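You operate a simulated robot arm through the tools that you are given. There is no shell and no other tool. Be economical: measure what you need, move in short steps, check, and stop when the job is done.

You run a simulated robot arm. Do the job below in one go: nothing can be reset, and whatever is moved stays where it is left.

JOB
Take the sink stopper and leave it on the back of the counter by the freezer. Take the cleaner bottle and leave it on the top of the linen stand. Take the green wiping pad from the cycle work mat and leave it on the top of the television unit. Put the blue spool on the far side of the couch. The order is free. Set down upright: cleaner bottle, blue spool.

The check looks at the end state, three seconds after you hand in, the way a careful person would. Anything else that was tipped, shoved, dropped, spilled or broken makes it a failure. Lids that push on must go on centred and level and be pressed home; caps that screw on are set level and turned clockwise until they are tight.

ROBOT AND FRAMES
A 6-joint arm with a four-finger gripper on a trunk, on a base that drives. Base frame: it is fixed to the floor where the robot stands at the start and does not move with it; the origin is under the middle of the robot, x ahead of it, y to its left, z up; the surface under the hand at the start is at about z = 90. Readings come in cm, degrees, newtons and seconds.
With the tool pointing down near the work surface it reaches from about 28 to 70 cm from the robot's upright axis, wherever it stands. Its first joint turns from -166.0 to 166.0 degrees. Places, roughly: back of the counter by the freezer (64x18 cm) [72, -102, 90]; blue spool (11x11x14 cm) [60, -220, 80]; cleaner bottle [-150, -50, 75]; far side of the couch [-140, -50, 70]; sink stopper (7x7x5 cm) [70, 0, 90]; top of the linen stand [-10, 170, 80]; top of the television unit [-470, 170, 130]; wiping pad [-250, 150, 100]. Payload 3.43 kg.
Tool frame: the origin (TCP) lies between the finger pads and is the grasp point; the fingertips stand 3 cm ahead of it; z points along the fingers, y is the line along which they close. The gripper opens to 12 cm. The gripper's body begins 8.5 cm behind the TCP.
Orientation is that of the tool frame in the base frame, as a unit quaternion [x, y, z, w]. With the fingers straight down and closing along the base's y, the tool's x points along the base's -x, its y along +y and its z along -z.

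CONTROLS
- The arm moves only by the tool servo_tool. Its argument "moves" is a list that holds one entry, the list of rows, each a list of 7 numbers: the gripper command, from -1 (fully open) to 1 (shut), values between in proportion, then the shift along the tool's x, y, z in mm, then the turn, a rotation vector about the tool's x, y, z in degrees. In form: [[[fingers, tx, ty, tz, wx, wy, wz], ...]]. A call has 1 to 10 rows; each row is the pose to reach, as a shift and turn from the pose commanded when the call began, along the tool's axes at that moment. Each row takes 0.2 s and may step no farther than 5 cm and 8.6 degrees from the row before; otherwise, or with a gripper value out of range, the whole call is refused. A pose out of reach is approached as far as the arm can. The call stops where the force on the tool passes 40 N (or 10 N more than at its start, if that is more) or the arm is blocked; 0.2 s more then pass. Each finger halts on what it meets, pressing with about 28 N; the grip force reading is that of the motor and also rises with nothing between the fingers. The clock runs only during rows and for 0.2 s after the last one: add rows that repeat a pose to give the fingers time. It gives the time, the measured TCP pose, the force on the tool (base axes), the opening and the grip force at its end, in the units of the frame above (readings bear some noise), with the torque about the TCP (base axes, N m) and any sound that the robot's microphone picked up, and new pictures: "pictures" is both (left out), scene, wrist or none.
- Cameras (640 x 400 px; columns grow to the right, rows downward): "scene" is now at [5.94, 13.34, 171.41]; the picture's right is [-0.10, -0.99, 0.00], its down [-0.74, 0.08, -0.66] and it looks along [0.66, -0.07, -0.75] (base axes); focal length 273 px, centre (320, 200). "wrist" rides on the gripper at [7.1, -1.7, -12.1] in the tool frame; the picture's right is [0.23, 0.97, 0.00], its down [-0.81, 0.19, -0.55] and it looks along [-0.54, 0.13, 0.83] (tool axes); focal length 275 px, centre (320, 200). There is no depth. A picture from a camera that has moved, and an enlarged one, comes with that camera's place and axes in the base frame and with its lens.
- move_column(by): slides the trunk up (or, below 0, down) by that many cm; the arm and the scene camera ride with it, the base frame stays. It gives what a move gives, with no picture.
- drive_base(legs): drives the robot by 1 to 6 legs, each [ahead, left, turn to the left] in cm, cm and degrees, along the robot's own axes; the way and the turn of a leg run together, so that a leg with both is an arc; at most 150 cm and 180 degrees a leg. The arm and the cameras ride along, it lands a little off, and it stops where it bumps. It gives what a move gives, and a new picture of the scene camera.
- aim_head(pan, tilt): turns the head with the scene camera to pan (to the left, within 120 degrees either way) and tilt (down, from -29 to 69), counted from straight ahead of the robot. It gives what a move gives, and a new picture of the scene camera.
- zoom(camera, box): a new picture of the part [left, top, right, bottom] of that camera's present view, enlarged. It takes no simulated time.
- hand_in(): hands the job in; it is judged then, once.

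Work in short steps. Places have to be worked out from the pictures, the camera data and where the tool is seen: move nearer, look again, correct. Check each grasp and each placing, and mend what went wrong. You have 165 turns and 260 pictures in all, those below and enlarged ones among them. Open the gripper and draw the arm clear of the work before you hand the job in, unless the task says otherwise; then end with one line.

The tools are called as name(argument=value, ...) on one line, values as JSON. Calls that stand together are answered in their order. servo_tool: Moves the arm, as the interface text tells. Its arguments: {"type":"object","properties":{"moves":{"type":"array","items":{"type":"array","items":{"type":"array","items":{"type":"number"}}}},"pictures":{"type":"string","enum":["both","scene","wrist","none"]}},"required":["moves"]} The other tools are called the same way: move_column (by) slides the trunk up or down; drive_base (legs) drives the base; aim_head (pan, tilt) turns the head that bears the scene camera; zoom (camera, box) takes an enlarged picture of a part of a camera's view; hand_in () hands the job in.

At the start:

```text
time_s: 0.0
position: [48.27, -2.6, 114.58]
ee_rot: [0.001, 1.0, 0.0, 0.0]
wrist_force: [-0.9, -0.3, -0.7]
ft_torque: [0.01, -0.04, 0.01]
finger_gap: 12.0
gripper_force: 0.1
trunk travel left (down, up): [-22.5, 21.5]
robot x, y, heading: [0.27, 0.24, -0.0]
head pan, tilt: [-5.8, 48.4]
```

scene: 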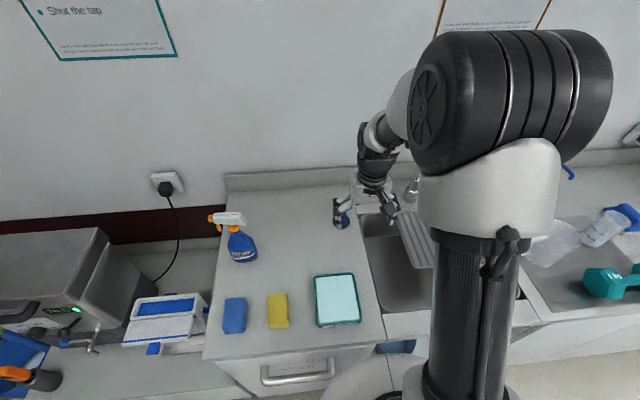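
wrist: 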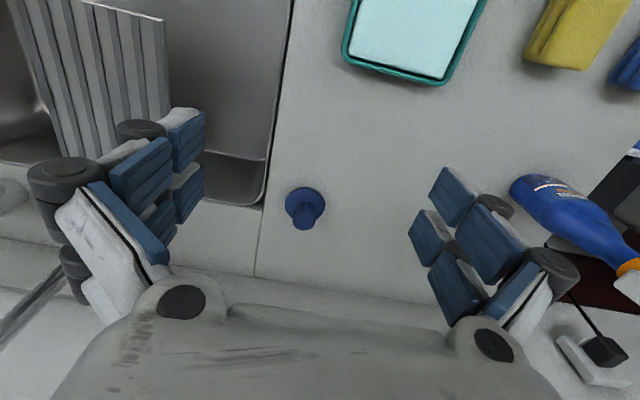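

The wrist picture puts the stopper near (66, -1, 90). I move over it at height and look again.

servo_tool(moves=[[[-1, -45, 5, 0, 0, 0, 0], [-1, -90, 10, 0, 0, 0, 0], [-1, -135, 15, 20, 0, 0, 0], [-1, -170, 18, 40, 0, 0, 0], [-1, -170, 18, 40, 0, 0, 0]]])

aim_head(pan=-60, tilt=30)

```text
time_s: 1.2
position: [65.19, -0.81, 110.76]
ee_rot: [0.0, 1.0, 0.0, 0.0]
wrist_force: [0.5, 0.2, -0.2]
ft_torque: [0.01, -0.02, 0.01]
finger_gap: 12.01
gripper_force: 0.2
trunk travel left (down, up): [-22.5, 21.5]
robot x, y, heading: [-0.03, -0.09, 0.3]
head pan, tilt: [-5.8, 48.4]
camera scene: at [5.86, 13.34, 171.42], right [-0.1, -0.99, 0.0], down [-0.74, 0.08, -0.66], along [0.66, -0.07, -0.75], focal length 273 px, centre (320, 200)
camera wrist: at [58.18, -2.36, 122.65], right [-0.23, 0.97, 0.0], down [0.81, 0.19, 0.55], along [0.54, 0.13, -0.83], focal length 275 px, centre (320, 200)
```

scene: 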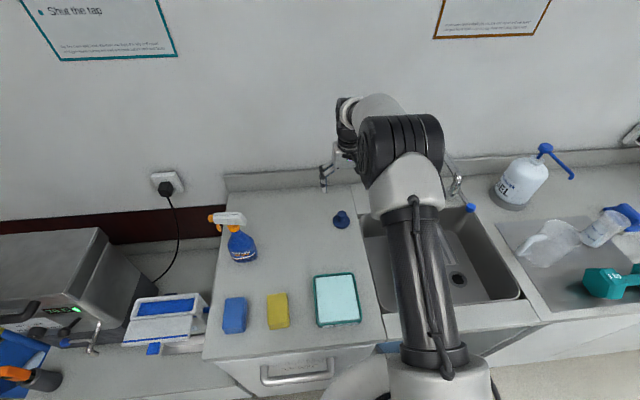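
wrist: 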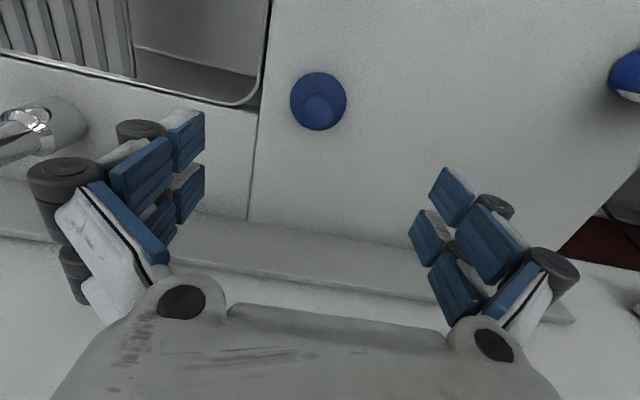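

```text
time_s: 2.4
position: [65.29, -0.66, 110.66]
ee_rot: [-0.001, 1.0, 0.0, 0.001]
wrist_force: [-0.6, -0.3, -0.7]
ft_torque: [-0.02, 0.06, -0.01]
finger_gap: 12.0
gripper_force: 0.0
trunk travel left (down, up): [-22.5, 21.5]
robot x, y, heading: [0.04, -0.12, -0.1]
head pan, tilt: [-60.0, 30.0]
camera scene: at [2.66, 6.3, 174.14], right [-0.87, -0.5, 0.0], down [-0.25, 0.43, -0.87], along [0.43, -0.75, -0.5], focal length 273 px, centre (320, 200)
```

scene: 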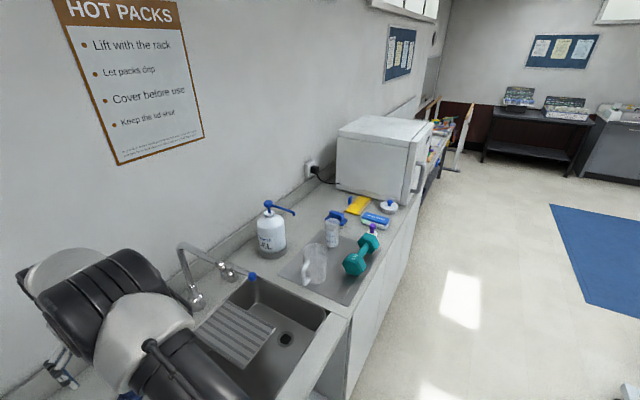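

Stopper at about (65.5, -0.6), straight under the hand. I go down and close on it.

servo_tool(moves=[[[-1, -2, 0, 45, 0, 0, 0], [-1, -3, 0, 90, 0, 0, 0], [-1, -3, 0, 130, 0, 0, 0], [-1, -3, 0, 160, 0, 0, 0], [1, -3, 0, 160, 0, 0, 0], [1, -3, 0, 160, 0, 0, 0], [1, -3, 0, 160, 0, 0, 0], [1, -3, 0, 160, 0, 0, 0], [1, -3, 0, 160, 0, 0, 0], [1, -3, 0, 160, 0, 0, 0]]], pictures="wrist")

```text
time_s: 4.6
position: [65.48, -0.72, 94.61]
ee_rot: [0.001, 1.0, 0.0, -0.001]
wrist_force: [0.0, -0.1, 0.1]
ft_torque: [0.0, -0.03, -0.01]
finger_gap: 3.16
gripper_force: 20.4
trunk travel left (down, up): [-22.5, 21.5]
robot x, y, heading: [0.05, 0.16, 0.1]
head pan, tilt: [-60.0, 30.0]
camera wrist: at [58.47, -2.36, 106.52], right [-0.23, 0.97, 0.0], down [0.81, 0.19, 0.55], along [0.54, 0.13, -0.83], focal length 275 px, centre (320, 200)
```

wrist: 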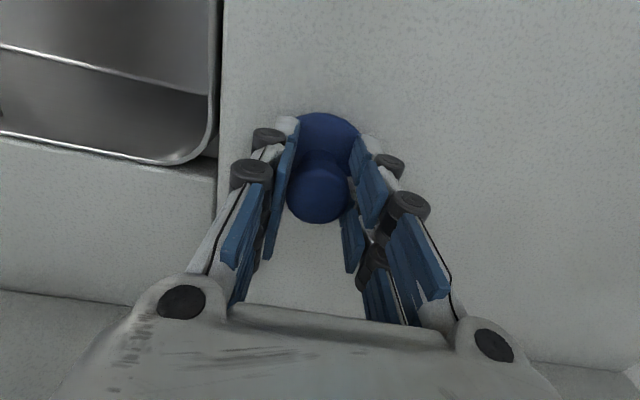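

The gripper holds the knob at 3.2 cm. I lift, draw back, then drive right along the counter to the freezer.

servo_tool(moves=[[[1, 0, 0, -50, 0, 0, 0], [1, 0, 0, -100, 0, 0, 0], [1, 0, 0, -150, 0, 0, 0], [1, 0, 0, -200, 0, 0, 0], [1, 0, 0, -250, 0, 0, 0], [1, 0, 0, -300, 0, 0, 0], [1, 50, 0, -320, 0, 0, 0], [1, 100, 0, -320, 0, 0, 0], [1, 150, 0, -320, 0, 0, 0], [1, 150, 0, -320, 0, 0, 0]]], pictures="wrist")

drive_base(legs=[[0, -102, 0]])

```text
refused: row 7 steps farther than a row can; nothing moved
```

```text
time_s: 7.0
position: [65.19, -24.38, 94.45]
ee_rot: [-0.054, 0.999, -0.001, 0.002]
wrist_force: [-0.9, -0.4, -0.2]
ft_torque: [-0.01, -0.01, 0.03]
finger_gap: 3.14
gripper_force: 27.6
trunk travel left (down, up): [-22.5, 21.5]
robot x, y, heading: [-0.01, -30.62, 1.0]
head pan, tilt: [-60.0, 30.0]
stopped in leg 1: the robot was blocked; the commanded pose is now the measured one
camera scene: at [2.41, -24.02, 174.12], right [-0.86, -0.51, 0.0], down [-0.26, 0.43, -0.87], along [0.44, -0.74, -0.5], focal length 273 px, centre (320, 200)
```

scene: 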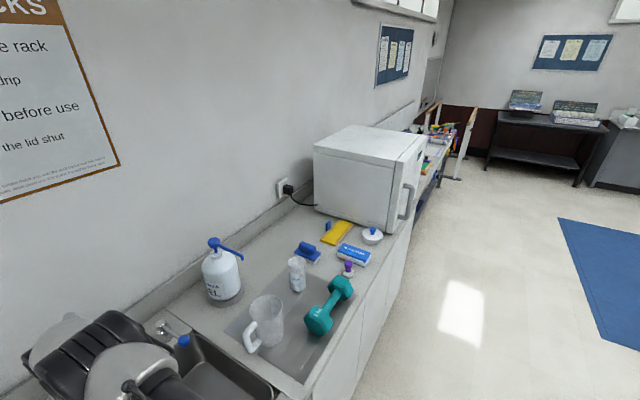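

My mistake: the lift was refused and the drive ran anyway, so the hand was stopped by the tap. I look before moving.

aim_head(pan=-25, tilt=45)

zoom(camera="wrist", box=[0, 0, 640, 400])

```text
time_s: 8.1
position: [65.19, -24.48, 94.55]
ee_rot: [-0.052, 0.999, -0.002, 0.002]
wrist_force: [-1.1, -0.7, 0.3]
ft_torque: [-0.03, 0.03, 0.02]
finger_gap: 3.12
gripper_force: 27.8
trunk travel left (down, up): [-22.5, 21.5]
robot x, y, heading: [0.19, -30.73, 0.7]
head pan, tilt: [-25.0, 45.0]
camera scene: at [5.2, -19.3, 171.84], right [-0.41, -0.91, 0.0], down [-0.64, 0.29, -0.71], along [0.65, -0.29, -0.71], focal length 273 px, centre (320, 200)
```

scene: 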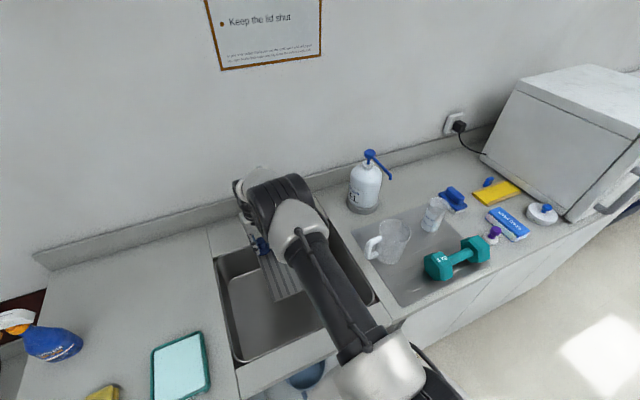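

```text
1.00 times, centred on (320, 200) of wrist (not enlarged: the box is as wide or as high as the picture)
camera zoom: at [58.33, -26.77, 106.48], right [-0.33, 0.94, 0.0], down [0.78, 0.28, 0.55], along [0.52, 0.18, -0.83], focal length 275 px, centre (320, 200)
```

zoom: 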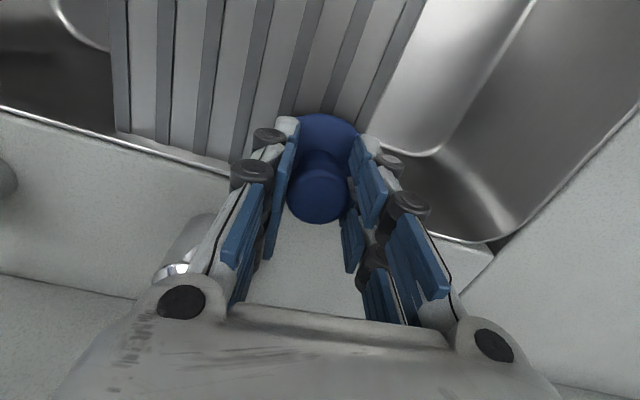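

The tap post is just right of the fingers. I retrace left by 14 cm, then lift.

servo_tool(moves=[[[1, 0, 40, -2, 0, 0, 0], [1, 0, 80, -4, 0, 0, 0], [1, 0, 120, -6, 0, 0, 0], [1, 0, 150, -10, 0, 0, 0], [1, 0, 160, -50, 0, 0, 0], [1, 0, 160, -95, 0, 0, 0], [1, 0, 160, -140, 0, 0, 0], [1, 0, 160, -185, 0, 0, 0], [1, 0, 160, -230, 0, 0, 0], [1, 0, 160, -270, 0, 0, 0]]])

```text
time_s: 10.2
position: [63.51, -9.11, 121.52]
ee_rot: [-0.051, 0.999, 0.001, 0.0]
wrist_force: [0.1, 0.0, -0.4]
ft_torque: [0.01, -0.02, -0.02]
finger_gap: 3.13
gripper_force: 28.0
trunk travel left (down, up): [-22.5, 21.5]
robot x, y, heading: [0.17, -30.61, 1.1]
head pan, tilt: [-25.0, 45.0]
camera scene: at [5.27, -19.93, 171.88], right [-0.41, -0.91, 0.0], down [-0.64, 0.29, -0.71], along [0.65, -0.29, -0.71], focal length 273 px, centre (320, 200)
camera wrist: at [56.68, -11.51, 133.52], right [-0.33, 0.95, 0.0], down [0.79, 0.27, 0.55], along [0.52, 0.18, -0.83], focal length 275 px, centre (320, 200)
```

scene: 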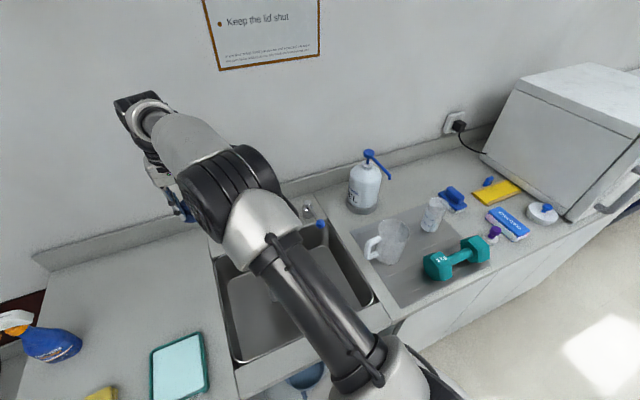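
wrist: 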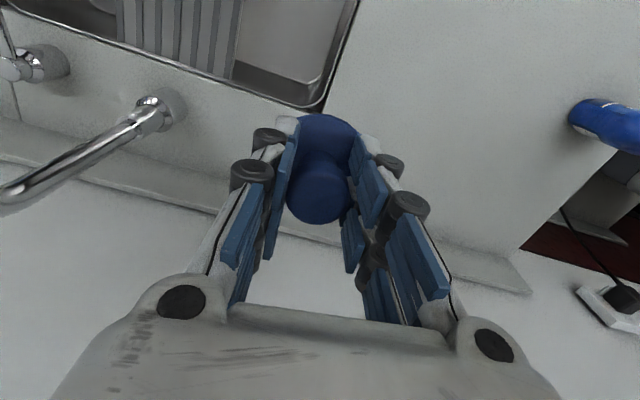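

Clear of the tap, which looks intact. I raise further and draw back before driving.

servo_tool(moves=[[[1, 0, 0, -45, 0, 0, 0], [1, 0, 0, -90, 0, 0, 0], [1, 45, 0, -100, 0, 0, 0], [1, 90, 0, -100, 0, 0, 0], [1, 135, 0, -100, 0, 0, 0], [1, 180, 0, -100, 0, 0, 0], [1, 180, -45, -100, 0, 0, 0], [1, 180, -90, -100, 0, 0, 0], [1, 180, -135, -100, 0, 0, 0], [1, 180, -180, -100, 0, 0, 0]]])

```text
time_s: 12.4
position: [47.36, -28.92, 131.54]
ee_rot: [-0.05, 0.999, 0.001, 0.002]
wrist_force: [0.6, -0.4, -0.1]
ft_torque: [0.03, 0.02, 0.01]
finger_gap: 3.12
gripper_force: 27.9
out of reach, approached as far as the arm can: row 2
trunk travel left (down, up): [-22.5, 21.5]
robot x, y, heading: [0.12, -30.75, 0.9]
head pan, tilt: [-25.0, 45.0]
camera scene: at [5.31, -20.04, 171.89], right [-0.41, -0.91, 0.0], down [-0.64, 0.29, -0.71], along [0.64, -0.29, -0.71], focal length 273 px, centre (320, 200)
camera wrist: at [40.5, -31.28, 143.47], right [-0.33, 0.95, 0.0], down [0.79, 0.27, 0.56], along [0.52, 0.18, -0.83], focal length 275 px, centre (320, 200)
```

scene: 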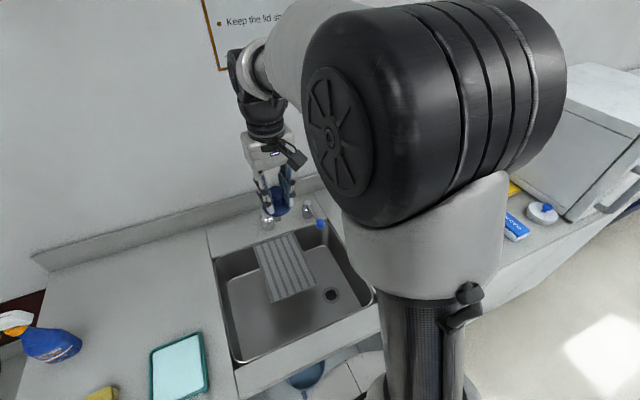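
wrist: 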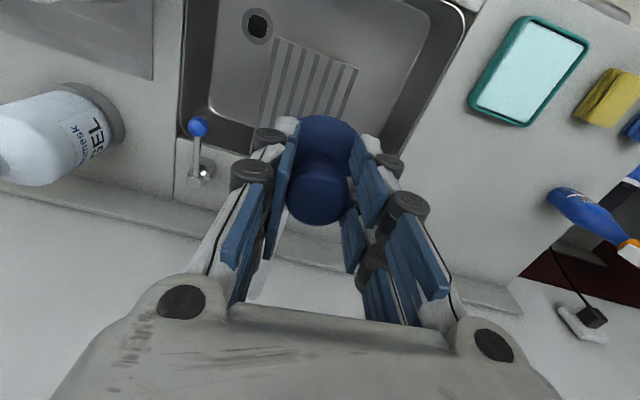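

Hand at z 131, clear of everything on the counter. Drive right 73 cm.

drive_base(legs=[[0, -72, -1]])

```text
time_s: 16.4
position: [47.77, -102.04, 131.64]
ee_rot: [-0.04, 0.999, 0.0, 0.002]
wrist_force: [0.1, 0.0, -0.5]
ft_torque: [-0.01, 0.0, 0.03]
finger_gap: 3.16
gripper_force: 28.6
trunk travel left (down, up): [-22.5, 21.5]
robot x, y, heading: [0.26, -103.22, -0.2]
head pan, tilt: [-25.0, 45.0]
camera scene: at [5.81, -92.42, 171.88], right [-0.43, -0.9, 0.0], down [-0.64, 0.3, -0.71], along [0.64, -0.3, -0.71], focal length 273 px, centre (320, 200)
```

scene: 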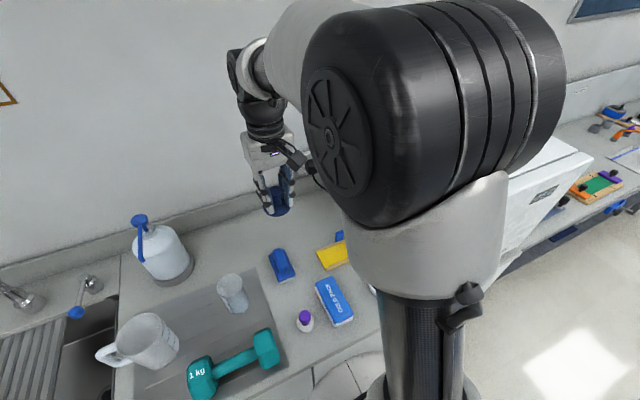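

Empty space shows behind the blue item. I extend over (69.5, -103) while coming down to about z 115 and look.

servo_tool(moves=[[[1, -45, -6, 15, 0, 0, 0], [1, -90, -12, 35, 0, 0, 0], [1, -135, -18, 60, 0, 0, 0], [1, -180, -24, 90, 0, 0, 0], [1, -217, -29, 120, 0, 0, 0], [1, -217, -29, 160, 0, 0, 0], [1, -217, -29, 160, 0, 0, 0]]])

```text
refused: row 3 steps farther than a row can; nothing moved
```

Too large a step; smaller ones.

servo_tool(moves=[[[1, -40, -5, 15, 0, 0, 0], [1, -80, -10, 30, 0, 0, 0], [1, -120, -15, 50, 0, 0, 0], [1, -160, -20, 70, 0, 0, 0], [1, -195, -25, 95, 0, 0, 0], [1, -217, -29, 125, 0, 0, 0], [1, -217, -29, 160, 0, 0, 0], [1, -217, -29, 160, 0, 0, 0]]])

```text
time_s: 18.2
position: [69.59, -103.11, 115.48]
ee_rot: [-0.041, 0.999, 0.0, 0.001]
wrist_force: [0.5, 0.1, -1.8]
ft_torque: [0.0, 0.02, 0.03]
finger_gap: 3.15
gripper_force: 27.9
trunk travel left (down, up): [-22.5, 21.5]
robot x, y, heading: [0.4, -103.04, -0.2]
head pan, tilt: [-25.0, 45.0]
camera scene: at [5.8, -92.37, 171.88], right [-0.43, -0.9, 0.0], down [-0.64, 0.3, -0.71], along [0.64, -0.3, -0.71], focal length 273 px, centre (320, 200)
camera wrist: at [62.62, -105.3, 127.41], right [-0.31, 0.95, 0.0], down [0.79, 0.26, 0.55], along [0.53, 0.17, -0.83], focal length 275 px, centre (320, 200)
```

scene: 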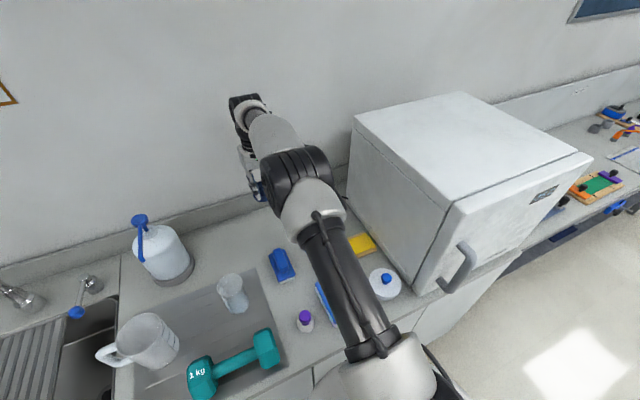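
wrist: 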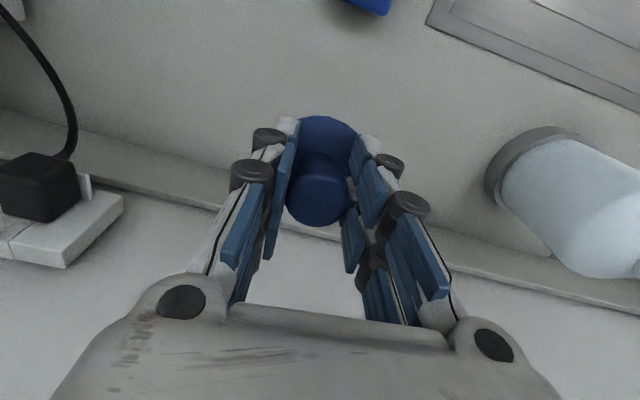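

Clear spot below. I lower to the grasp height of about 94.6 and open.

servo_tool(moves=[[[1, 0, 0, 45, 0, 0, 0], [1, 0, 0, 90, 0, 0, 0], [1, 0, 0, 135, 0, 0, 0], [1, 0, 0, 175, 0, 0, 0], [1, 0, 0, 195, 0, 0, 0], [1, 0, 0, 206, 0, 0, 0], [1, 0, 0, 209, 0, 0, 0], [1, 0, 0, 209, 0, 0, 0]]], pictures="none")

```text
time_s: 20.0
position: [69.83, -103.27, 94.71]
ee_rot: [-0.042, 0.999, 0.0, 0.001]
wrist_force: [0.4, 0.8, -0.8]
ft_torque: [0.02, -0.02, -0.03]
finger_gap: 3.1
gripper_force: 28.2
trunk travel left (down, up): [-22.5, 21.5]
robot x, y, heading: [0.13, -103.19, -0.3]
head pan, tilt: [-25.0, 45.0]
```

At 94.7 with no contact force, so about 1 mm above. I open and rise.

servo_tool(moves=[[[1, 0, 0, 1, 0, 0, 0], [0.3, 0, 0, 1, 0, 0, 0], [-0.3, 0, 0, 1, 0, 0, 0], [-1, 0, 0, 1, 0, 0, 0], [-1, 0, 0, 1, 0, 0, 0], [-1, 0, 0, -40, 0, 0, 0], [-1, 0, 0, -85, 0, 0, 0], [-1, 0, 0, -130, 0, 0, 0], [-1, 0, 0, -175, 0, 0, 0], [-1, 0, 0, -215, 0, 0, 0]]])

```text
time_s: 22.2
position: [69.49, -103.23, 116.22]
ee_rot: [-0.041, 0.999, 0.001, 0.002]
wrist_force: [0.3, -0.8, -0.5]
ft_torque: [0.01, -0.03, 0.0]
finger_gap: 12.01
gripper_force: 0.0
trunk travel left (down, up): [-22.5, 21.5]
robot x, y, heading: [0.26, -103.13, -0.2]
head pan, tilt: [-25.0, 45.0]
camera scene: at [5.73, -92.37, 171.88], right [-0.43, -0.9, 0.0], down [-0.64, 0.3, -0.71], along [0.64, -0.3, -0.71], focal length 273 px, centre (320, 200)
camera wrist: at [62.62, -105.33, 128.13], right [-0.31, 0.95, 0.0], down [0.79, 0.26, 0.55], along [0.53, 0.17, -0.83], focal length 275 px, centre (320, 200)
```

scene: 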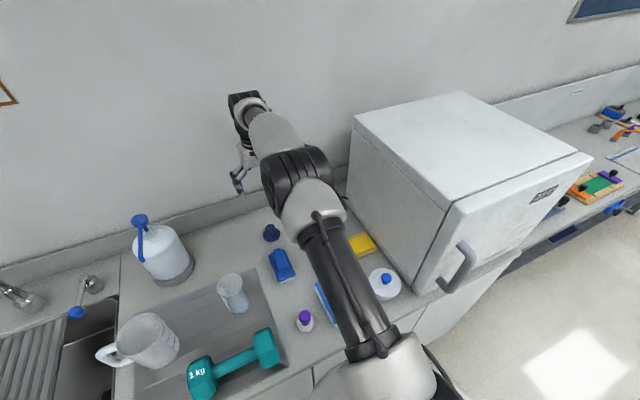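
wrist: 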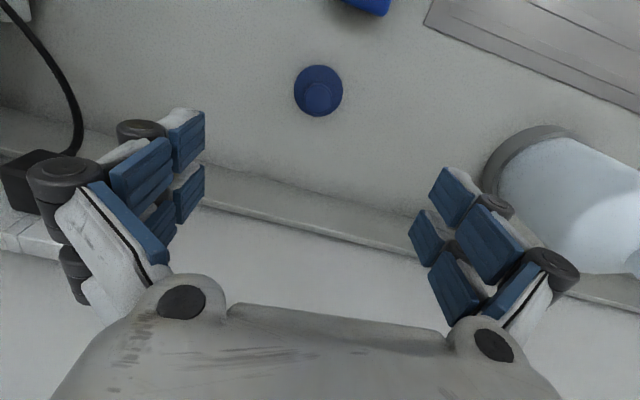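

Stopper placed and upright. I draw the arm back and look toward the blue spool at (60, -220).

servo_tool(moves=[[[-1, 40, 0, -15, 0, 0, 0], [-1, 80, 0, -30, 0, 0, 0], [-1, 120, 0, -60, 0, 0, 0], [-1, 160, 0, -90, 0, 0, 0], [-1, 200, 0, -120, 0, 0, 0], [-1, 240, 0, -145, 0, 0, 0], [-1, 280, 0, -160, 0, 0, 0], [-1, 300, 0, -160, 0, 0, 0]]], pictures="none")

aim_head(pan=-70, tilt=30)

```text
time_s: 24.0
position: [39.68, -105.7, 132.12]
ee_rot: [-0.041, 0.999, 0.0, 0.001]
wrist_force: [0.5, 0.8, -0.5]
ft_torque: [-0.03, -0.01, 0.03]
finger_gap: 12.0
gripper_force: 0.0
trunk travel left (down, up): [-22.5, 21.5]
robot x, y, heading: [0.37, -103.13, -0.2]
head pan, tilt: [-25.0, 45.0]
```

```text
time_s: 25.1
position: [39.84, -105.48, 132.07]
ee_rot: [-0.041, 0.999, 0.001, 0.002]
wrist_force: [0.7, -0.1, 0.3]
ft_torque: [0.0, 0.0, 0.0]
finger_gap: 11.99
gripper_force: 0.0
trunk travel left (down, up): [-22.5, 21.5]
robot x, y, heading: [0.06, -102.85, -0.2]
head pan, tilt: [-70.0, 30.0]
camera scene: at [1.51, -97.4, 174.14], right [-0.94, -0.34, 0.0], down [-0.17, 0.47, -0.87], along [0.29, -0.81, -0.5], focal length 273 px, centre (320, 200)
```

scene: 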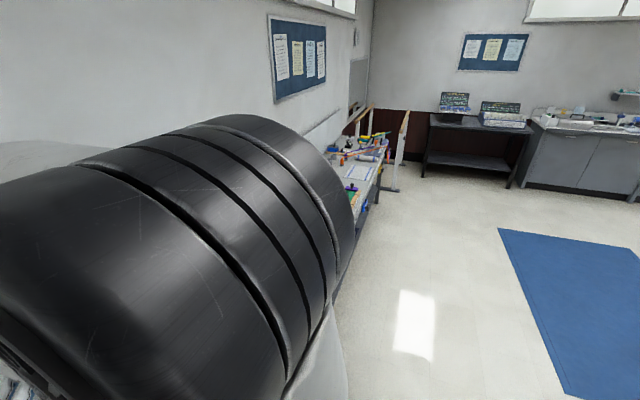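

The freezer top is about z 127, so I raise the trunk, back off from the counter and then drive right.

move_column(by=10)

drive_base(legs=[[-22, 0, 0], [0, -117, 0]])

aim_head(pan=15, tilt=45)

```text
time_s: 26.4
position: [39.57, -105.57, 142.1]
ee_rot: [-0.041, 0.999, 0.0, 0.0]
wrist_force: [-0.2, 0.1, 0.3]
ft_torque: [-0.02, -0.03, -0.01]
finger_gap: 12.01
gripper_force: 0.1
trunk travel left (down, up): [-32.5, 11.5]
robot x, y, heading: [-0.09, -102.87, -0.1]
head pan, tilt: [-70.0, 30.0]
```

```text
time_s: 33.7
position: [17.3, -222.21, 142.22]
ee_rot: [-0.042, 0.999, 0.001, 0.002]
wrist_force: [-0.5, -1.2, 0.3]
ft_torque: [0.02, 0.0, 0.02]
finger_gap: 12.0
gripper_force: 0.1
trunk travel left (down, up): [-32.5, 11.5]
robot x, y, heading: [-22.28, -219.84, -0.1]
head pan, tilt: [-70.0, 30.0]
camera scene: at [-20.88, -214.1, 184.14], right [-0.94, -0.34, 0.0], down [-0.17, 0.47, -0.87], along [0.29, -0.81, -0.5], focal length 273 px, centre (320, 200)
```

scene: 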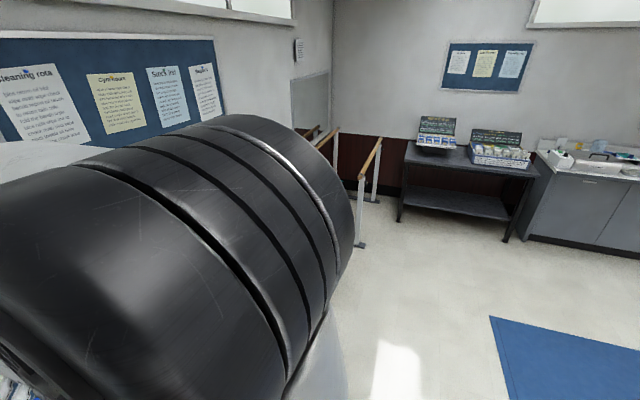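

```text
time_s: 35.3
position: [17.27, -222.08, 142.1]
ee_rot: [-0.042, 0.999, 0.0, 0.001]
wrist_force: [-0.3, -0.6, 1.3]
ft_torque: [0.0, -0.04, 0.02]
finger_gap: 11.98
gripper_force: 0.0
trunk travel left (down, up): [-32.5, 11.5]
robot x, y, heading: [-22.28, -219.93, -0.4]
head pan, tilt: [15.0, 45.0]
camera scene: at [-16.08, -203.5, 181.88], right [0.26, -0.97, 0.0], down [-0.68, -0.18, -0.71], along [0.68, 0.18, -0.71], focal length 273 px, centre (320, 200)
```

scene: 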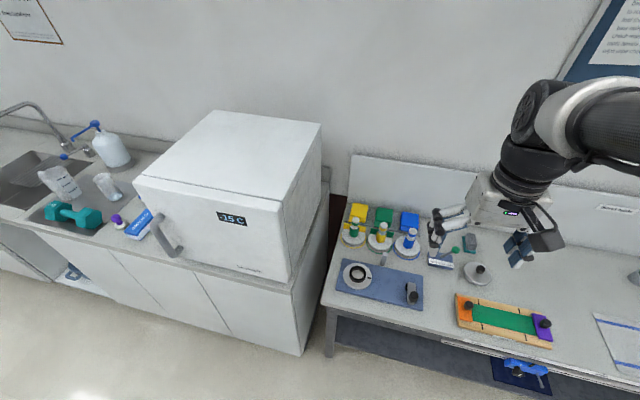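

Three coloured spools stand on the bench; I enlarge them.

zoom(camera="scene", box=[320, 180, 520, 305])

```text
3.20 times, centred on (420, 242) of scene
camera zoom: at [-16.08, -203.5, 181.88], right [0.26, -0.97, 0.0], down [-0.68, -0.18, -0.71], along [0.68, 0.18, -0.71], focal length 875 px, centre (0, 64)
```

zoom: 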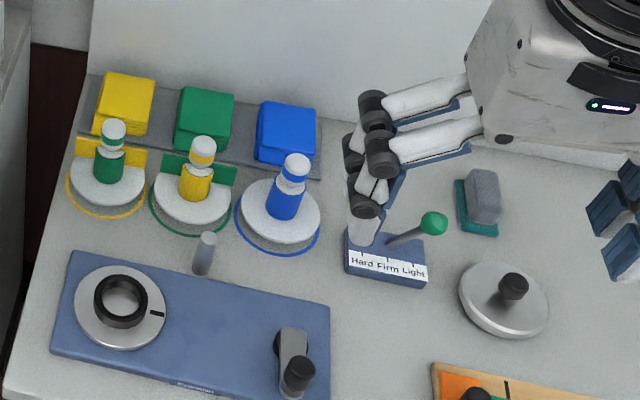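

The blue-post spool stands near (62.4, -223.3). I drive in 20 cm and lower the trunk, then look from the wrist.

drive_base(legs=[[20, -2, 0]])

move_column(by=-18)

servo_tool(moves=[[[-0.4, -40, 0, 0, 0, 0, -2], [-0.4, -80, 0, 0, 0, 0, -4.8], [-0.4, -120, 0, 0, 0, 0, -4.8], [-0.4, -160, 0, 0, 0, 0, -4.8], [-0.4, -160, 0, 0, 0, 0, -4.8]]])

```text
time_s: 36.9
position: [37.21, -224.31, 142.14]
ee_rot: [-0.041, 0.999, 0.0, 0.001]
wrist_force: [1.0, -0.1, 0.2]
ft_torque: [0.01, 0.08, 0.02]
finger_gap: 12.0
gripper_force: 0.0
trunk travel left (down, up): [-32.5, 11.5]
robot x, y, heading: [-2.2, -221.53, -0.1]
head pan, tilt: [15.0, 45.0]
camera scene: at [3.76, -205.58, 181.88], right [0.25, -0.97, 0.0], down [-0.68, -0.18, -0.71], along [0.68, 0.18, -0.71], focal length 273 px, centre (320, 200)
```

scene: 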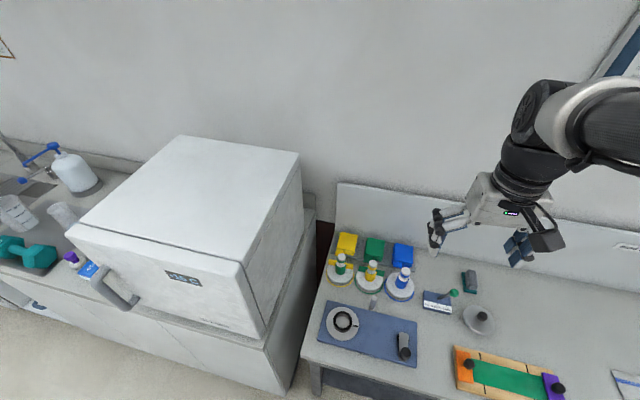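

```text
time_s: 38.9
position: [37.12, -224.25, 124.06]
ee_rot: [-0.041, 0.999, 0.0, 0.001]
wrist_force: [0.1, 0.6, 0.2]
ft_torque: [0.0, 0.03, 0.04]
finger_gap: 12.01
gripper_force: 0.1
trunk travel left (down, up): [-14.5, 29.5]
robot x, y, heading: [-2.42, -221.67, -0.1]
head pan, tilt: [15.0, 45.0]
```

```text
time_s: 40.0
position: [53.03, -222.94, 124.22]
ee_rot: [-0.083, 0.997, 0.001, 0.002]
wrist_force: [-0.8, 0.4, 0.0]
ft_torque: [0.0, -0.03, 0.0]
finger_gap: 8.38
gripper_force: 0.0
trunk travel left (down, up): [-14.5, 29.5]
robot x, y, heading: [-2.51, -222.37, -0.4]
head pan, tilt: [15.0, 45.0]
camera scene: at [3.58, -205.57, 163.89], right [0.25, -0.97, 0.0], down [-0.68, -0.18, -0.71], along [0.68, 0.18, -0.71], focal length 273 px, centre (320, 200)
camera wrist: at [46.25, -225.71, 136.12], right [-0.39, 0.92, 0.0], down [0.77, 0.32, 0.56], along [0.51, 0.22, -0.83], focal length 275 px, centre (320, 200)
```

scene: 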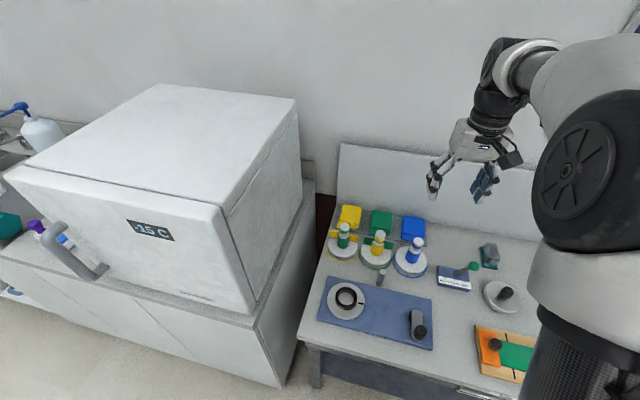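
wrist: 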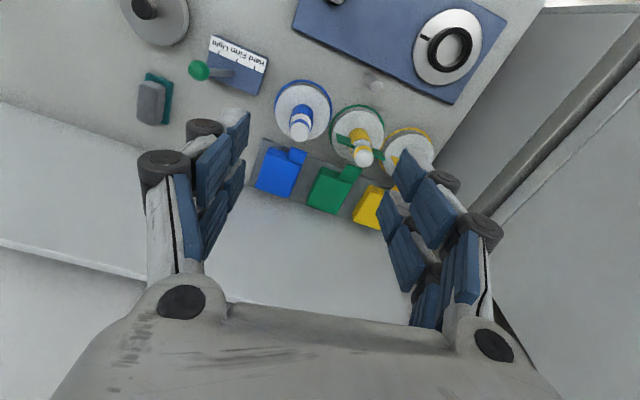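

Spool's axis works out at (61.0, -222.5), top about 94. I square the yaw and move over it at z 112.

servo_tool(moves=[[[-0.4, -40, -5, 30, 0, 0, 5], [-0.4, -79, -9, 60, 0, 0, 9.5], [-0.4, -79, -9, 100, 0, 0, 9.5], [-0.4, -79, -9, 130, 0, 0, 9.5], [-0.4, -79, -9, 130, 0, 0, 9.5]]])

```text
refused: row 1 steps farther than a row can; nothing moved
```

servo_tool(moves=[[[-0.4, -38, -5, 20, 0, 0, 5], [-0.4, -79, -9, 45, 0, 0, 9.5], [-0.4, -79, -9, 90, 0, 0, 9.5], [-0.4, -79, -9, 130, 0, 0, 9.5], [-0.4, -79, -9, 130, 0, 0, 9.5]]], pictures="wrist")

```text
time_s: 41.2
position: [61.01, -222.52, 111.24]
ee_rot: [0.0, 1.0, 0.0, 0.002]
wrist_force: [-0.5, -0.7, -0.2]
ft_torque: [-0.01, 0.03, -0.02]
finger_gap: 8.42
gripper_force: 0.0
trunk travel left (down, up): [-14.5, 29.5]
robot x, y, heading: [-2.52, -221.69, -0.3]
head pan, tilt: [15.0, 45.0]
camera wrist: at [53.85, -224.15, 123.08], right [-0.23, 0.97, 0.0], down [0.81, 0.19, 0.56], along [0.54, 0.13, -0.83], focal length 275 px, centre (320, 200)
```

wrist: 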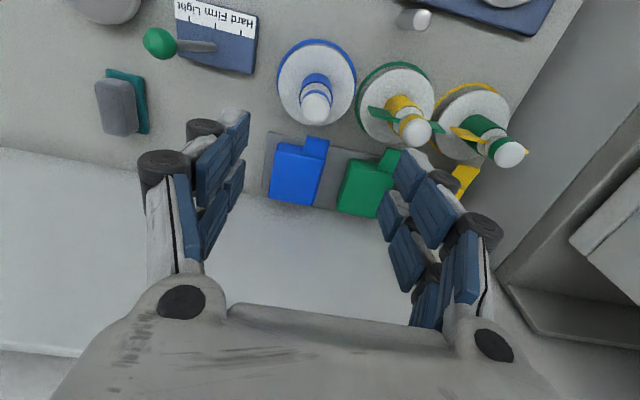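

Axis at (61.5, -222.7). Descend to z 90 and close on the post.

servo_tool(moves=[[[-0.4, -5, -2, 45, 0, 0, 0], [-0.4, -5, -2, 90, 0, 0, 0], [-0.4, -5, -2, 135, 0, 0, 0], [-0.4, -5, -2, 175, 0, 0, 0], [-0.4, -5, -2, 208, 0, 0, 0], [0.5, -5, -2, 208, 0, 0, 0], [1, -5, -2, 208, 0, 0, 0], [1, -5, -2, 208, 0, 0, 0], [1, -5, -2, 208, 0, 0, 0], [1, -5, -2, 208, 0, 0, 0]]], pictures="wrist")

```text
time_s: 43.5
position: [61.59, -222.8, 90.48]
ee_rot: [0.001, 1.0, 0.0, 0.001]
wrist_force: [-0.5, 0.2, -0.5]
ft_torque: [-0.01, 0.0, 0.0]
finger_gap: 4.06
gripper_force: 28.0
trunk travel left (down, up): [-14.5, 29.5]
robot x, y, heading: [-2.72, -222.0, -0.5]
head pan, tilt: [15.0, 45.0]
camera wrist: at [54.47, -224.43, 102.42], right [-0.23, 0.97, 0.0], down [0.81, 0.19, 0.55], along [0.54, 0.13, -0.83], focal length 275 px, centre (320, 200)
```

wrist: 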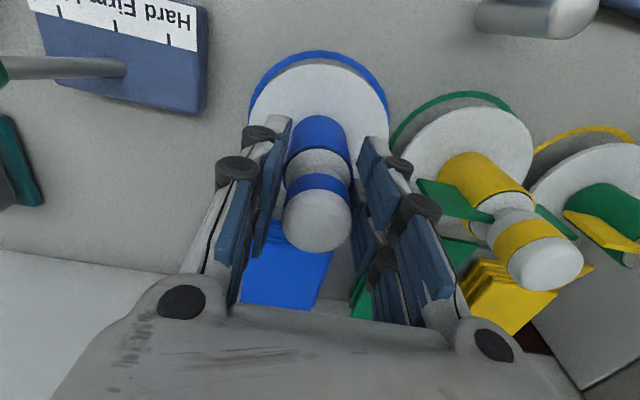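

The post is held at 4.1 cm. Lift straight up.

servo_tool(moves=[[[1, 0, 0, -20, 0, 0, 0], [1, 0, 0, -60, 0, 0, 0], [1, 0, 0, -105, 0, 0, 0], [1, 0, 0, -150, 0, 0, 0], [1, 0, 0, -195, 0, 0, 0], [1, 0, 0, -240, 0, 0, 0], [1, 0, 0, -285, 0, 0, 0], [1, 40, 0, -305, 0, 0, 0], [1, 80, 0, -305, 0, 0, 0], [1, 120, 0, -305, 0, 0, 0]]])

```text
time_s: 45.6
position: [49.25, -222.86, 120.91]
ee_rot: [0.0, 1.0, 0.0, 0.001]
wrist_force: [-0.3, 0.5, -0.4]
ft_torque: [-0.03, -0.02, 0.01]
finger_gap: 4.1
gripper_force: 28.2
trunk travel left (down, up): [-14.5, 29.5]
robot x, y, heading: [-2.68, -222.04, -0.0]
head pan, tilt: [15.0, 45.0]
camera scene: at [3.49, -205.57, 163.89], right [0.25, -0.97, 0.0], down [-0.68, -0.18, -0.71], along [0.69, 0.18, -0.71], focal length 273 px, centre (320, 200)
camera wrist: at [42.16, -224.38, 132.87], right [-0.23, 0.97, 0.0], down [0.81, 0.19, 0.56], along [0.54, 0.13, -0.83], focal length 275 px, centre (320, 200)
```

scene: 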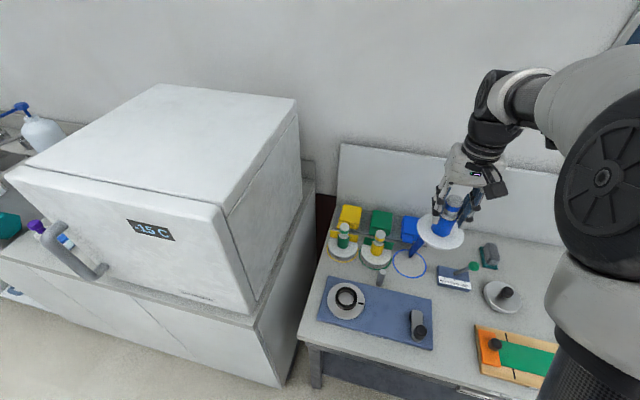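
wrist: 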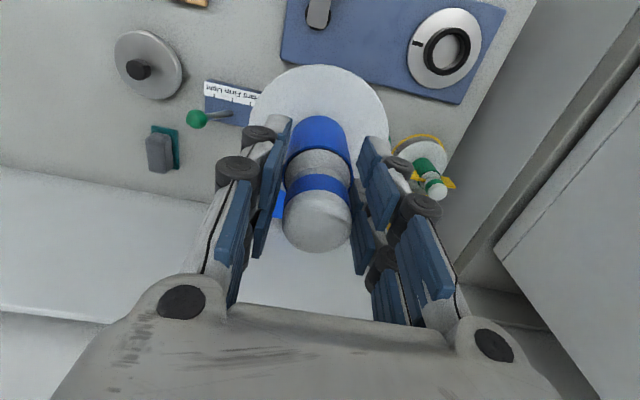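

Spool in hand and the neighbours stand. I back off from the bench and turn to see the room behind.

drive_base(legs=[[-35, 0, 0], [0, 0, 150]])

aim_head(pan=-15, tilt=20)

```text
time_s: 54.1
position: [-81.61, -194.26, 120.9]
ee_rot: [0.965, -0.264, -0.001, 0.0]
wrist_force: [0.2, -0.2, -0.5]
ft_torque: [0.02, 0.0, 0.01]
finger_gap: 4.08
gripper_force: 27.9
trunk travel left (down, up): [-14.5, 29.5]
robot x, y, heading: [-37.7, -221.67, 149.0]
head pan, tilt: [15.0, 45.0]
camera scene: at [-50.69, -232.23, 163.88], right [0.27, 0.96, 0.0], down [0.68, -0.19, -0.71], along [-0.68, 0.19, -0.71], focal length 273 px, centre (320, 200)
```

scene: 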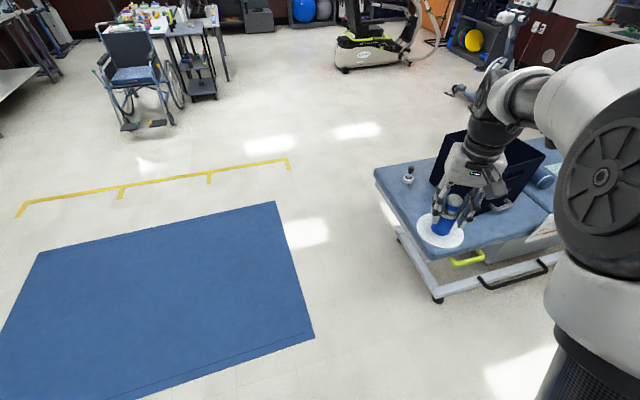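

```text
time_s: 55.0
position: [-81.58, -194.21, 120.81]
ee_rot: [0.965, -0.263, -0.001, 0.0]
wrist_force: [0.2, 0.5, -1.6]
ft_torque: [-0.03, -0.01, -0.03]
finger_gap: 4.12
gripper_force: 28.1
trunk travel left (down, up): [-14.5, 29.5]
robot x, y, heading: [-37.48, -221.48, 149.2]
head pan, tilt: [-15.0, 20.0]
camera scene: at [-49.36, -227.77, 167.74], right [0.72, 0.7, 0.0], down [0.24, -0.25, -0.94], along [-0.65, 0.67, -0.34], focal length 273 px, centre (320, 200)
```

scene: 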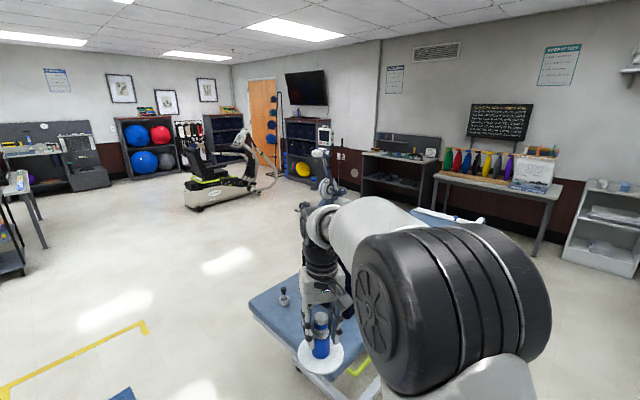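

The couch spans about x -154..-101, starting at y -172 and running toward +y. I go along its near side to around y -65, facing it.

drive_base(legs=[[0, 0, 31], [0, -150, 0]])

aim_head(pan=20, tilt=35)

```text
time_s: 63.9
position: [-89.3, -71.54, 120.81]
ee_rot: [1.0, 0.003, -0.001, 0.0]
wrist_force: [0.0, 0.4, -1.6]
ft_torque: [-0.01, -0.02, -0.02]
finger_gap: 4.1
gripper_force: 28.0
trunk travel left (down, up): [-14.5, 29.5]
robot x, y, heading: [-37.26, -72.46, 179.9]
head pan, tilt: [-15.0, 20.0]
camera scene: at [-44.31, -83.78, 167.75], right [0.26, 0.97, 0.0], down [0.33, -0.09, -0.94], along [-0.91, 0.24, -0.34], focal length 273 px, centre (320, 200)
```

scene: 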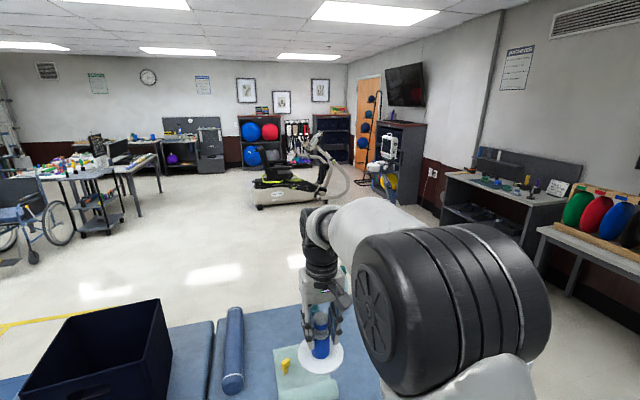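

```text
time_s: 64.9
position: [-89.41, -71.55, 120.87]
ee_rot: [1.0, 0.003, -0.001, 0.0]
wrist_force: [0.6, 0.4, -1.1]
ft_torque: [-0.01, -0.01, -0.01]
finger_gap: 4.11
gripper_force: 28.0
trunk travel left (down, up): [-14.5, 29.5]
robot x, y, heading: [-37.67, -72.25, 180.1]
head pan, tilt: [20.0, 35.0]
camera scene: at [-43.6, -89.21, 165.36], right [-0.34, 0.94, 0.0], down [0.54, 0.2, -0.82], along [-0.77, -0.28, -0.57], focal length 273 px, centre (320, 200)
```

scene: 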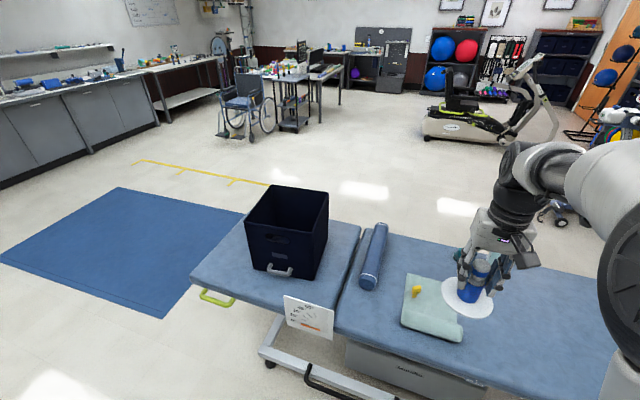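

The hand hides the couch beyond. I shift sideways 45 cm and look back at that area.

drive_base(legs=[[0, -50, 0]])

aim_head(pan=25, tilt=35)

```text
time_s: 67.9
position: [-89.26, -21.33, 120.78]
ee_rot: [1.0, 0.003, 0.0, 0.001]
wrist_force: [0.3, 1.2, -0.6]
ft_torque: [-0.01, 0.0, -0.01]
finger_gap: 4.11
gripper_force: 27.7
trunk travel left (down, up): [-14.5, 29.5]
robot x, y, heading: [-37.36, -22.09, 180.0]
head pan, tilt: [20.0, 35.0]
camera scene: at [-43.57, -38.88, 165.37], right [-0.34, 0.94, 0.0], down [0.54, 0.2, -0.82], along [-0.77, -0.28, -0.57], focal length 273 px, centre (320, 200)
```

scene: 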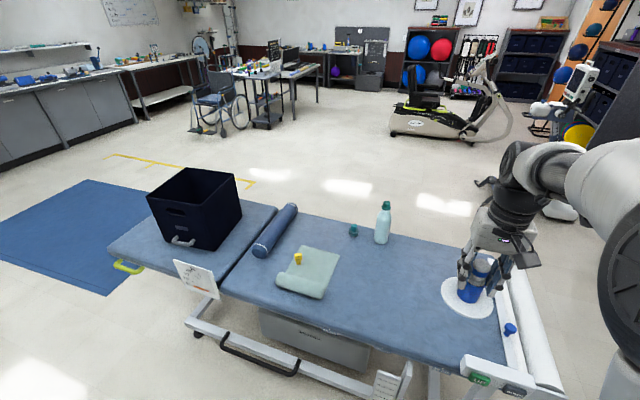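

```text
time_s: 68.6
position: [-89.14, -21.16, 120.91]
ee_rot: [1.0, 0.002, -0.001, 0.001]
wrist_force: [-0.2, 0.3, -0.6]
ft_torque: [0.0, 0.0, 0.01]
finger_gap: 4.12
gripper_force: 28.4
trunk travel left (down, up): [-14.5, 29.5]
robot x, y, heading: [-37.56, -21.92, 179.8]
head pan, tilt: [25.0, 35.0]
camera scene: at [-43.27, -39.66, 165.36], right [-0.42, 0.91, 0.0], down [0.52, 0.24, -0.82], along [-0.74, -0.35, -0.57], focal length 273 px, centre (320, 200)
```

scene: 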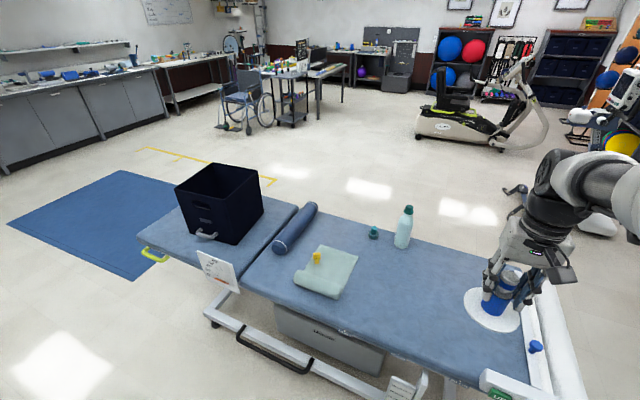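

A bottle and a small teal thing stand at the far edge. Enlarge.

zoom(camera="scene", box=[340, 180, 468, 260])

```text
5.00 times, centred on (404, 220) of scene
camera zoom: at [-43.27, -39.66, 165.36], right [-0.42, 0.91, 0.0], down [0.52, 0.24, -0.82], along [-0.74, -0.35, -0.57], focal length 1367 px, centre (-100, 100)
```

zoom: 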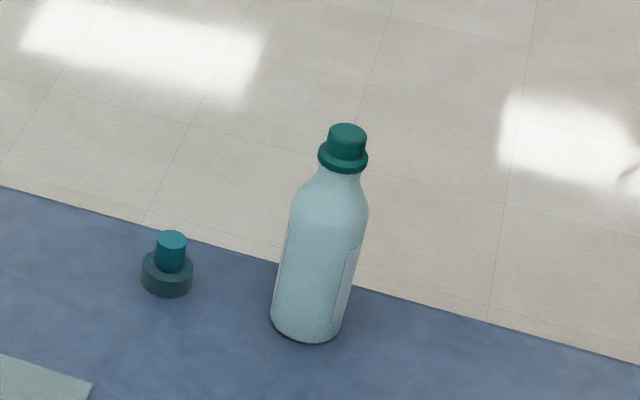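

The bottle stands at about (-149, -45), the small teal thing at (-150, -59), towel beyond y -61. I'll set the spool at about (-140, -33). Drive closer.

drive_base(legs=[[0, 10, 0], [32, 0, 0]])

aim_head(pan=25, tilt=50)

```text
time_s: 71.4
position: [-121.13, -31.55, 120.84]
ee_rot: [1.0, 0.004, -0.001, 0.0]
wrist_force: [0.1, -0.3, -2.1]
ft_torque: [0.03, -0.05, 0.01]
finger_gap: 4.12
gripper_force: 27.7
trunk travel left (down, up): [-14.5, 29.5]
robot x, y, heading: [-69.2, -32.05, -179.8]
head pan, tilt: [25.0, 35.0]
camera scene: at [-75.08, -49.73, 165.35], right [-0.42, 0.91, 0.0], down [0.52, 0.24, -0.82], along [-0.74, -0.35, -0.57], focal length 273 px, centre (320, 200)
```

scene: 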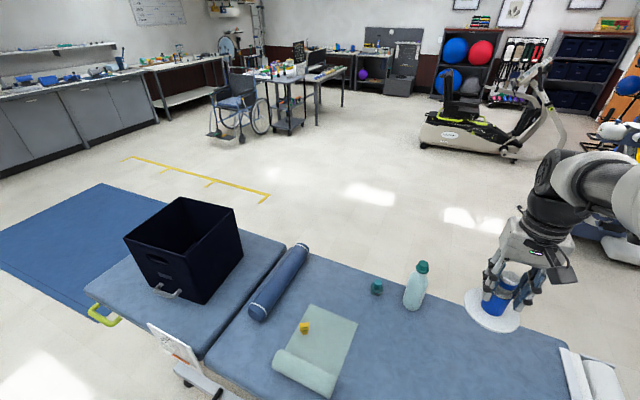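

```text
time_s: 72.2
position: [-121.0, -31.5, 120.8]
ee_rot: [1.0, 0.004, -0.001, 0.0]
wrist_force: [-0.6, -0.1, -1.2]
ft_torque: [0.01, 0.04, 0.0]
finger_gap: 4.1
gripper_force: 27.7
trunk travel left (down, up): [-14.5, 29.5]
robot x, y, heading: [-69.41, -32.1, -179.9]
head pan, tilt: [25.0, 50.0]
camera scene: at [-73.98, -49.26, 163.19], right [-0.42, 0.91, 0.0], down [0.69, 0.33, -0.64], along [-0.58, -0.27, -0.77], focal length 273 px, centre (320, 200)
```

scene: 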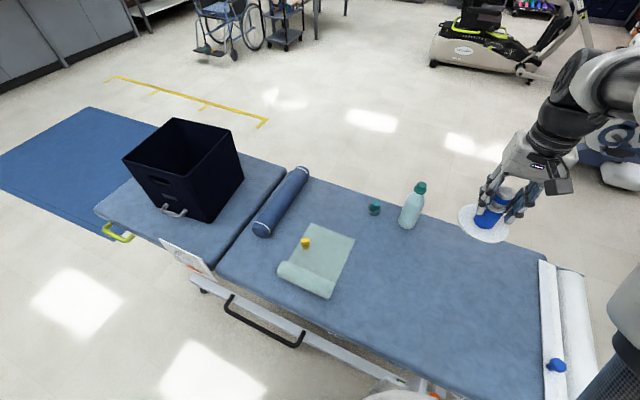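

Couch far edge is about x -159, so (-139, -33) is well on the far side. I extend there and come down to z 96.

servo_tool(moves=[[[1, -40, 3, 20, 0, 0, 0], [1, -80, 6, 45, 0, 0, 0], [1, -120, 9, 70, 0, 0, 0], [1, -150, 12, 105, 0, 0, 0], [1, -178, 15, 140, 0, 0, 0], [1, -178, 15, 180, 0, 0, 0], [1, -178, 15, 220, 0, 0, 0], [1, -178, 15, 250, 0, 0, 0], [1, -178, 15, 250, 0, 0, 0]]])

```text
time_s: 74.2
position: [-138.85, -33.06, 95.91]
ee_rot: [1.0, 0.004, -0.002, 0.0]
wrist_force: [-0.8, 0.4, -1.7]
ft_torque: [0.01, -0.01, 0.01]
finger_gap: 4.13
gripper_force: 27.9
trunk travel left (down, up): [-14.5, 29.5]
robot x, y, heading: [-69.15, -32.5, -179.8]
head pan, tilt: [25.0, 50.0]
camera scene: at [-73.97, -49.26, 163.19], right [-0.42, 0.91, 0.0], down [0.69, 0.33, -0.64], along [-0.58, -0.27, -0.77], focal length 273 px, centre (320, 200)
camera wrist: at [-131.68, -31.26, 107.9], right [0.24, -0.97, 0.0], down [-0.81, -0.2, 0.56], along [-0.54, -0.13, -0.83], focal length 275 px, centre (320, 200)
```

scene: 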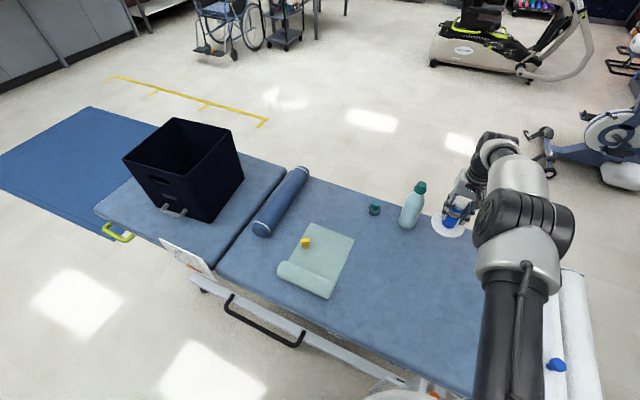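
wrist: 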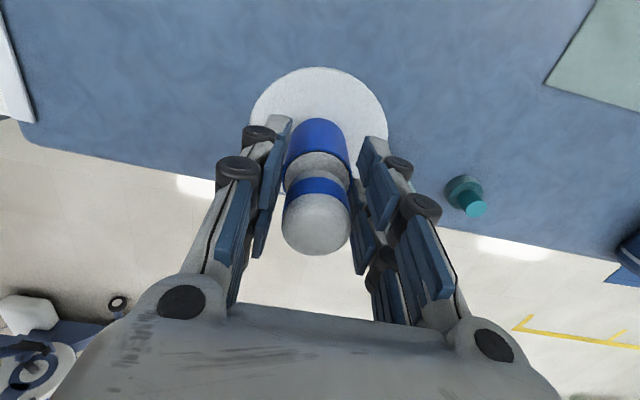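

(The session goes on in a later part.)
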